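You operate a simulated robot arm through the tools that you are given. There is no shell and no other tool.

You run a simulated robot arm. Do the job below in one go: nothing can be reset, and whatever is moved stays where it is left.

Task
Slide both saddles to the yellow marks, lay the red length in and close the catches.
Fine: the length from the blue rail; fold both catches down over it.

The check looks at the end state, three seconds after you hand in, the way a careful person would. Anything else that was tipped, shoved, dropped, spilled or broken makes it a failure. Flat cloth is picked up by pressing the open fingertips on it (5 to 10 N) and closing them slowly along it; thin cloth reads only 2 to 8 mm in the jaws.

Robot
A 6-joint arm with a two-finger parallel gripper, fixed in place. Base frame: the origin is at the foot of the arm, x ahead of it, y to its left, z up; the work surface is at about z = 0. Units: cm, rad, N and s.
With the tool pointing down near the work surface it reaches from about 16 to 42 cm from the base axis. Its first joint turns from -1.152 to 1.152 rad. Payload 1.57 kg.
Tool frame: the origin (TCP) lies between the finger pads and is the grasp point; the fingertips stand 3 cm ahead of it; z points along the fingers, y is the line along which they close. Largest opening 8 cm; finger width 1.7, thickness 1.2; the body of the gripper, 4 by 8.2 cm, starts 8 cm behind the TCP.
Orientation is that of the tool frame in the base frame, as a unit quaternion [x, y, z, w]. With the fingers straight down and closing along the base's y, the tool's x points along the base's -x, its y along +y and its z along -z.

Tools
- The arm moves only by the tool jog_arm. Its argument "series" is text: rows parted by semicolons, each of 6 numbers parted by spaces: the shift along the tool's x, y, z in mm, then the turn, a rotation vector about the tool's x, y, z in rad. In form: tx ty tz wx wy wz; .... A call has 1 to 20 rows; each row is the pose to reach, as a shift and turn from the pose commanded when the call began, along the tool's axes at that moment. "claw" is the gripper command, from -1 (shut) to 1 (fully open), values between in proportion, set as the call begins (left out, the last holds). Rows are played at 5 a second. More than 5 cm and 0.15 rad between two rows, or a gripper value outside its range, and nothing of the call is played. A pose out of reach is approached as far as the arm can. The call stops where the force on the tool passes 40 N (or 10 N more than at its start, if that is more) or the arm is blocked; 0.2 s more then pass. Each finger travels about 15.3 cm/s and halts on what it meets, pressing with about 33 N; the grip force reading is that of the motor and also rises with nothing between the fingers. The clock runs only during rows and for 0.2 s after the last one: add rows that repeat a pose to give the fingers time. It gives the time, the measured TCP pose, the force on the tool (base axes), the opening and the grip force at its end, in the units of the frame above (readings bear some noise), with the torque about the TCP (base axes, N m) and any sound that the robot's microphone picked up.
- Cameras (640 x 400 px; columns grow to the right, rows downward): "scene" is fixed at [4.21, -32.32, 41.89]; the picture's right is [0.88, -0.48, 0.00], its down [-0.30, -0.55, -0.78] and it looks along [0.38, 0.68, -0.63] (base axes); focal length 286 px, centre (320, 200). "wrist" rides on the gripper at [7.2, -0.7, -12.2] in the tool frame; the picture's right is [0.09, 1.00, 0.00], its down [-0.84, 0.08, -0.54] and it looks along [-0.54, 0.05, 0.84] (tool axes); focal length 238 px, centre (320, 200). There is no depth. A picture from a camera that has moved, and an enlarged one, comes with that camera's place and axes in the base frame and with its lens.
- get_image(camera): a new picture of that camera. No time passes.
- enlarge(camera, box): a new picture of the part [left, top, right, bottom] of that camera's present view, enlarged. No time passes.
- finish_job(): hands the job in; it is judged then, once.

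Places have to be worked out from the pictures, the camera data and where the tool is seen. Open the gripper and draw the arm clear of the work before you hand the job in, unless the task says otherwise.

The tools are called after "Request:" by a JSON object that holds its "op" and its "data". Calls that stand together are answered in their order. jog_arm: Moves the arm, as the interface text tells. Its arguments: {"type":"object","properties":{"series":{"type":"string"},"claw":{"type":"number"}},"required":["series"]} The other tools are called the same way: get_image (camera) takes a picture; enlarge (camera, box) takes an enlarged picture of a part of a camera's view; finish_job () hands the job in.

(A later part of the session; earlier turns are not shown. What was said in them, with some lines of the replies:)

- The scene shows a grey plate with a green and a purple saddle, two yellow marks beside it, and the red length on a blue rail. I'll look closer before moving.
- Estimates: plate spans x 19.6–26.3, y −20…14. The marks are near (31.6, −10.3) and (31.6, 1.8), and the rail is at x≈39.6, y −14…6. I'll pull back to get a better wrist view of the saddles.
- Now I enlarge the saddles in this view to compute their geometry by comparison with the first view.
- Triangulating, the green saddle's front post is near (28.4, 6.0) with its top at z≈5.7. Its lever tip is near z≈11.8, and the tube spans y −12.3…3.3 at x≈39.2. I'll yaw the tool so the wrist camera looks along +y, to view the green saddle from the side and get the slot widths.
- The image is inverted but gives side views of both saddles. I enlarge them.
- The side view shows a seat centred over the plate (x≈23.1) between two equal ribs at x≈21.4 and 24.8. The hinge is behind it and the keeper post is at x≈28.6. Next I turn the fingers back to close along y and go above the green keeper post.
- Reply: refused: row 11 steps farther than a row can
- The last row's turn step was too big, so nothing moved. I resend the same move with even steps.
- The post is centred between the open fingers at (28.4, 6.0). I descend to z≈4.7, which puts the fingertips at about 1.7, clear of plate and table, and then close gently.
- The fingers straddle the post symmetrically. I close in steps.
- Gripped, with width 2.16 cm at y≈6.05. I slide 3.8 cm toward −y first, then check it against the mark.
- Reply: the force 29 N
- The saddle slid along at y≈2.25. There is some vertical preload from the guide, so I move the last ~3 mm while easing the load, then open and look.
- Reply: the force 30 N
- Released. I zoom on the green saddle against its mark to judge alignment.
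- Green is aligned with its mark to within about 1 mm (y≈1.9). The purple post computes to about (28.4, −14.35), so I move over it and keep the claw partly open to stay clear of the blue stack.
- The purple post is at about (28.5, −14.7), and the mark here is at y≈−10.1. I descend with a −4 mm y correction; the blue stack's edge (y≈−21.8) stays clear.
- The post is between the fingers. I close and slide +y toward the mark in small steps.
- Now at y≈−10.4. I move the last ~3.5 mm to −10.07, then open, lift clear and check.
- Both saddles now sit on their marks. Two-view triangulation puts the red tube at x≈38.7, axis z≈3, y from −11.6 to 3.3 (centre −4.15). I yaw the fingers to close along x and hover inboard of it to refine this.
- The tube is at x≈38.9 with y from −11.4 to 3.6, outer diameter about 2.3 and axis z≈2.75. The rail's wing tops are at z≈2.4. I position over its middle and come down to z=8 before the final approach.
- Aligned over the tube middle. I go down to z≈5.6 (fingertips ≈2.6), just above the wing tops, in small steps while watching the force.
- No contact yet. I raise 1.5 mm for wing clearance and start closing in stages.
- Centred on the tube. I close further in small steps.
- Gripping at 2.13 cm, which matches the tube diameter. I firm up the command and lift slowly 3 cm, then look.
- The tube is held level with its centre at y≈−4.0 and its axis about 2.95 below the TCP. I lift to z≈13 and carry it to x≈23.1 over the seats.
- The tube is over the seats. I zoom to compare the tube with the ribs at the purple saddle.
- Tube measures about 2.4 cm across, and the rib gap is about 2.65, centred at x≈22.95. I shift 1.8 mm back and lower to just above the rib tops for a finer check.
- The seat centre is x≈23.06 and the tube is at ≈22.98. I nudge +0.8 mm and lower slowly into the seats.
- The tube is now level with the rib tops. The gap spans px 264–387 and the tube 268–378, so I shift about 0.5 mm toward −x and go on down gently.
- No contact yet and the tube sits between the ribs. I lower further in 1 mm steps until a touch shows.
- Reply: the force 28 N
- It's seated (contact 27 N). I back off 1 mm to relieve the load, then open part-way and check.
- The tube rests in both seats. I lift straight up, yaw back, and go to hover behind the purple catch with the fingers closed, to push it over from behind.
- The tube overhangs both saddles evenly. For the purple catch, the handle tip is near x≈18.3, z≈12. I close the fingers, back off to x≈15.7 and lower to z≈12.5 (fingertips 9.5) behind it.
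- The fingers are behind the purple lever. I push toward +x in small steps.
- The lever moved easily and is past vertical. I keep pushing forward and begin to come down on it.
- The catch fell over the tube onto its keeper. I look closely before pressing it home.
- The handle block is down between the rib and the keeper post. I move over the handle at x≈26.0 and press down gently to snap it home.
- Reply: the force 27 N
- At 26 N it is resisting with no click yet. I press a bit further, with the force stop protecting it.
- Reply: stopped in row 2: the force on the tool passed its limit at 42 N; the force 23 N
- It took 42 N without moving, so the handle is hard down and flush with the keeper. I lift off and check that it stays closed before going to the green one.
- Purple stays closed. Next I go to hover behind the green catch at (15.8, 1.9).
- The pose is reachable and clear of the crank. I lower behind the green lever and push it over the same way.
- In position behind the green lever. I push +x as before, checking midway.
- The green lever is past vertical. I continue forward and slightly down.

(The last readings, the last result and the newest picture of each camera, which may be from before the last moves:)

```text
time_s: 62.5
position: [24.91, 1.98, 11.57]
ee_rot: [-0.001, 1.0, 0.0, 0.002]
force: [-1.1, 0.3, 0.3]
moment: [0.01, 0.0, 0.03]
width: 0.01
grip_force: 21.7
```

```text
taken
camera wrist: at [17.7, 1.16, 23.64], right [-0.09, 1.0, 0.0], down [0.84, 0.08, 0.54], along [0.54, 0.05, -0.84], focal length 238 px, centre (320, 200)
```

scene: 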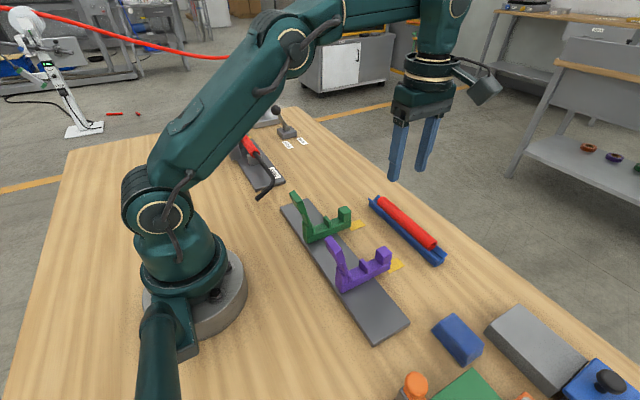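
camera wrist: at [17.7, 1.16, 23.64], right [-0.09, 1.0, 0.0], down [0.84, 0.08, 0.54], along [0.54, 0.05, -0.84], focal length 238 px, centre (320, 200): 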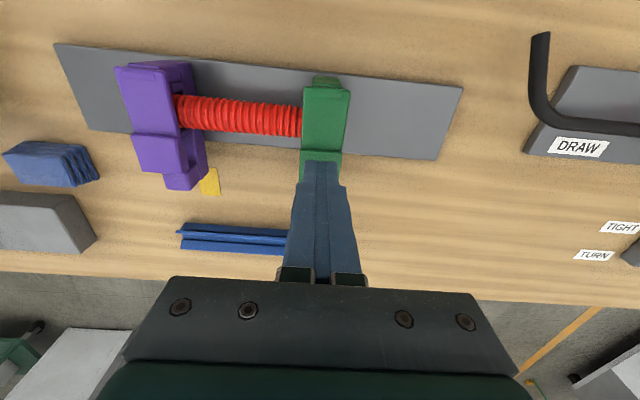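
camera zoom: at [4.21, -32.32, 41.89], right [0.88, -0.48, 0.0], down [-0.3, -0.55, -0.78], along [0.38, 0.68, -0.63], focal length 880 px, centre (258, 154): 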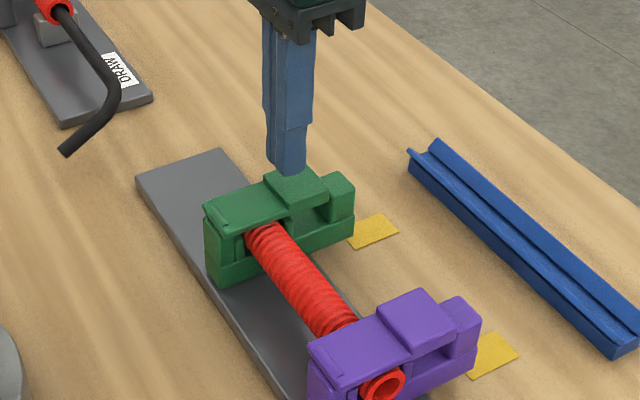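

Green has closed too. I press it home at x≈26, the same as purple.

Request:
{"op": "jog_arm", "data": {"series": "-6 0 -3 0 0 0; -11.5 0 0 0 0 0; -11.5 0 6 0 0 0; -11.5 0 10 0 0 0; -11.5 0 13 0 0 0; -11.5 0 15 0 0 0; -11.5 0 16 0 0 0; -11.5 0 17 0 0 0; -11.5 0 17 0 0 0"}}

Request:
{"op": "enlarge", "data": {"camera": "scene", "box": [290, 170, 390, 260]}}

```text
time_s: 64.7
position: [26.03, 2.0, 10.08]
ee_rot: [-0.002, 1.0, 0.0, 0.002]
force: [-7.4, 0.4, 22.9]
moment: [0.04, 0.37, -0.05]
width: 0.03
grip_force: 21.1
stopped in row 9: the force on the tool passed its limit at 41 N (the readings are from after the stop); the commanded pose is now the measured one
```

```text
4.44 times, centred on (340, 215) of scene
camera zoom: at [4.21, -32.32, 41.89], right [0.88, -0.48, 0.0], down [-0.3, -0.55, -0.78], along [0.38, 0.68, -0.63], focal length 1271 px, centre (231, 133)
```

zoom: 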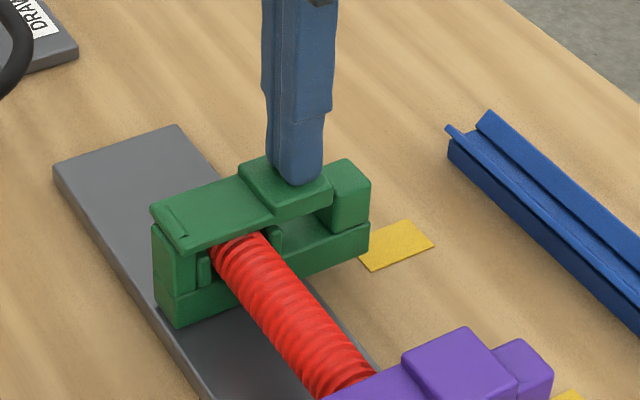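

Green is hard down as well. I lift clear, open the gripper up high and draw back for a final inspection.

Request:
{"op": "jog_arm", "data": {"series": "0 0 -20 0 0 0; 0 0 -60 0 0 0; 0 0 -105 0 0 0; 30 -30 -115 0 0 0; 60 -60 -115 0 0 0; 60 -60 -115 0 0 0"}}

Request:
{"op": "jog_arm", "data": {"series": "0 0 0 0 0 0; 0 0 0 0 0 0; 0 0 0 0 0 0", "claw": 1}}

Request:
{"op": "get_image", "data": {"camera": "wrist"}}

Request:
{"op": "get_image", "data": {"camera": "scene"}}

Request:
{"op": "enlarge", "data": {"camera": "scene", "box": [290, 180, 430, 310]}}

Request:
{"op": "enlarge", "data": {"camera": "wrist", "box": [220, 80, 420, 220]}}

```text
time_s: 66.0
position: [20.17, -4.1, 21.49]
ee_rot: [-0.002, 1.0, -0.001, 0.002]
force: [0.0, -0.3, -0.2]
moment: [-0.01, 0.01, 0.02]
width: 0.01
grip_force: 20.9
```

```text
time_s: 66.8
position: [20.18, -4.08, 21.53]
ee_rot: [-0.001, 1.0, 0.0, 0.002]
force: [0.2, -0.7, -0.7]
moment: [0.02, -0.02, -0.02]
width: 8.0
grip_force: 0.0
```

```text
taken
camera wrist: at [12.94, -4.82, 33.57], right [-0.09, 1.0, 0.0], down [0.83, 0.08, 0.55], along [0.54, 0.05, -0.84], focal length 238 px, centre (320, 200)
```

wrist: 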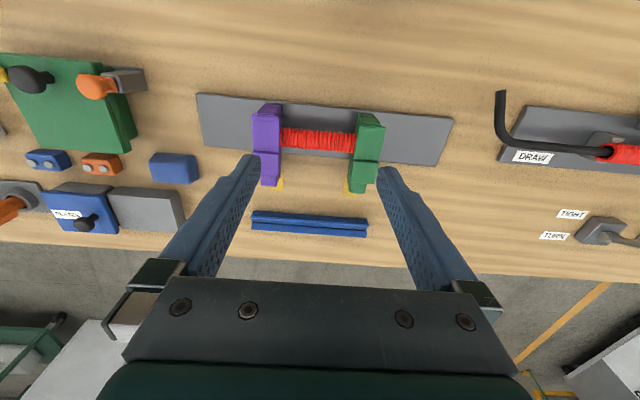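

```text
taken
```

scene: 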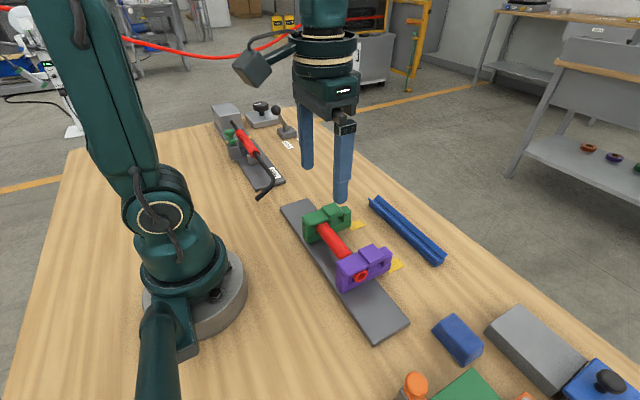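

```text
3.08 times, centred on (360, 245) of scene
camera zoom: at [4.21, -32.32, 41.89], right [0.88, -0.48, 0.0], down [-0.3, -0.55, -0.78], along [0.38, 0.68, -0.63], focal length 880 px, centre (197, 62)
```

zoom: 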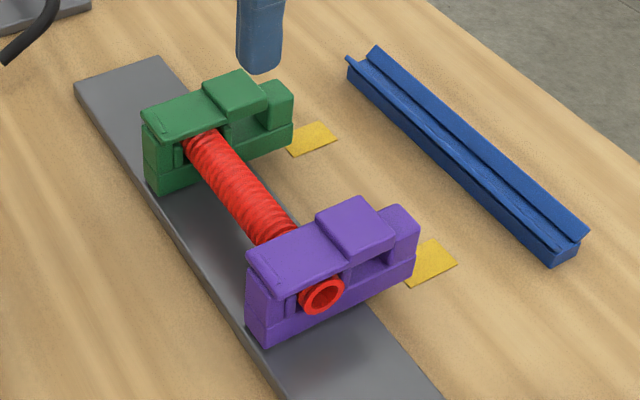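

```text
2.86 times, centred on (320, 150) of wrist
camera zoom: at [12.94, -4.82, 33.57], right [-0.09, 1.0, 0.0], down [0.83, 0.08, 0.55], along [0.54, 0.05, -0.84], focal length 681 px, centre (320, 343)
```

zoom: 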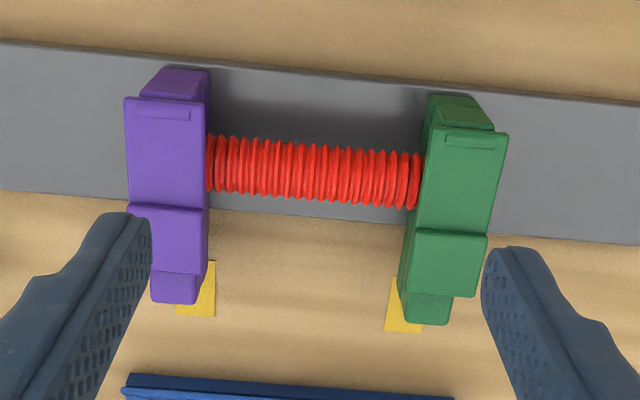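

Everything is in place: posts sit over their marks (−10.1 vs −10.07, 1.88 vs 1.93). As a last check I move the camera to the +y side to confirm the tube's far end sits through the green saddle.

Request:
{"op": "jog_arm", "data": {"series": "0 40 0 0 0 0; 0 80 0 0 0 0; 0 120 0 0 0 0; 0 160 20 0 0 0; 0 160 50 0 0 0; 0 160 70 0 0 0; 0 160 70 0 0 0"}}

Request:
{"op": "get_image", "data": {"camera": "wrist"}}

Request:
{"op": "enlarge", "data": {"camera": "wrist", "box": [80, 80, 260, 240]}}

```text
time_s: 68.5
position: [20.1, 12.0, 14.48]
ee_rot: [-0.001, 1.0, 0.0, 0.001]
force: [0.6, 0.1, -0.3]
moment: [0.0, 0.03, -0.03]
width: 8.0
grip_force: 0.0
```

```text
taken
camera wrist: at [12.82, 11.2, 26.51], right [-0.09, 1.0, 0.0], down [0.83, 0.08, 0.55], along [0.54, 0.05, -0.84], focal length 238 px, centre (320, 200)
```

wrist: 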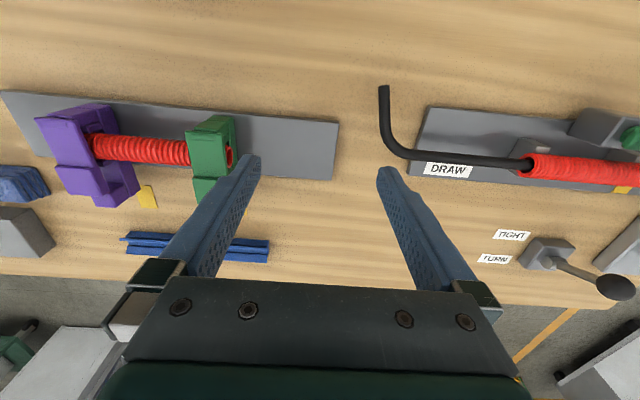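

```text
2.50 times, centred on (170, 160) of wrist
camera zoom: at [12.82, 11.2, 26.51], right [-0.09, 1.0, 0.0], down [0.83, 0.08, 0.55], along [0.54, 0.05, -0.84], focal length 596 px, centre (695, 300)
```

zoom: 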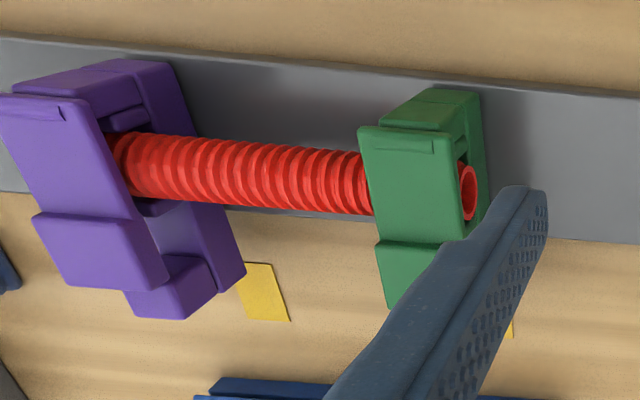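

The far end comes through the green saddle and both catches are closed. I raise the arm clear of the work with the gripper open, then hand in.

Request:
{"op": "jog_arm", "data": {"series": "0 0 -40 0 0 0; 0 0 -80 0 0 0; 0 -40 -90 0 0 0; 0 -80 -90 0 0 0; 0 -80 -90 0 0 0"}}

Request:
{"op": "get_image", "data": {"camera": "scene"}}

```text
time_s: 69.7
position: [19.75, 4.12, 23.55]
ee_rot: [-0.001, 1.0, 0.0, 0.002]
force: [0.5, -0.4, 0.7]
moment: [0.02, 0.0, 0.04]
width: 7.98
grip_force: 0.0
```

```text
taken
```

scene: 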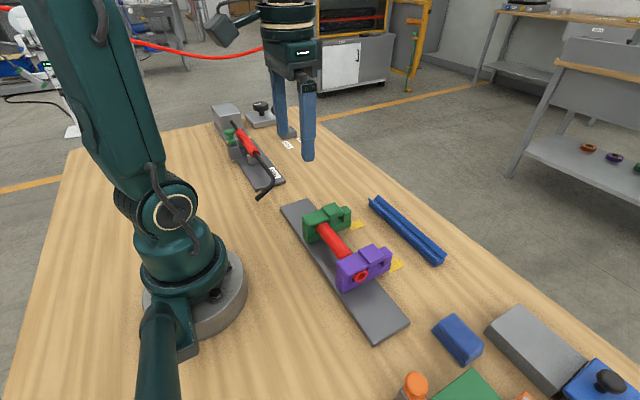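

The arm is clear, the gripper is open and nothing else was disturbed, so I hand the job in.

Request:
{"op": "finish_job", "data": {}}

```text
The job is handed in.
```

The job is handed in. Both saddles are on their yellow marks, the red length from the blue rail is laid in, and both catches are folded down over it.

- **Saddles:** my last camera estimates put each saddle within about 1 mm of its mark.
- **Red length:** it sits between the ribs of both saddles, and I saw its ends come out past the purple and green saddles.
- **Catches:** I pressed each one down to about 40 N. Neither moved further and I heard no click, but both stayed shut after I lifted off.
- **Everything else:** the rail and the other items look untouched in the last picture. The gripper is open and the arm is clear of the work.
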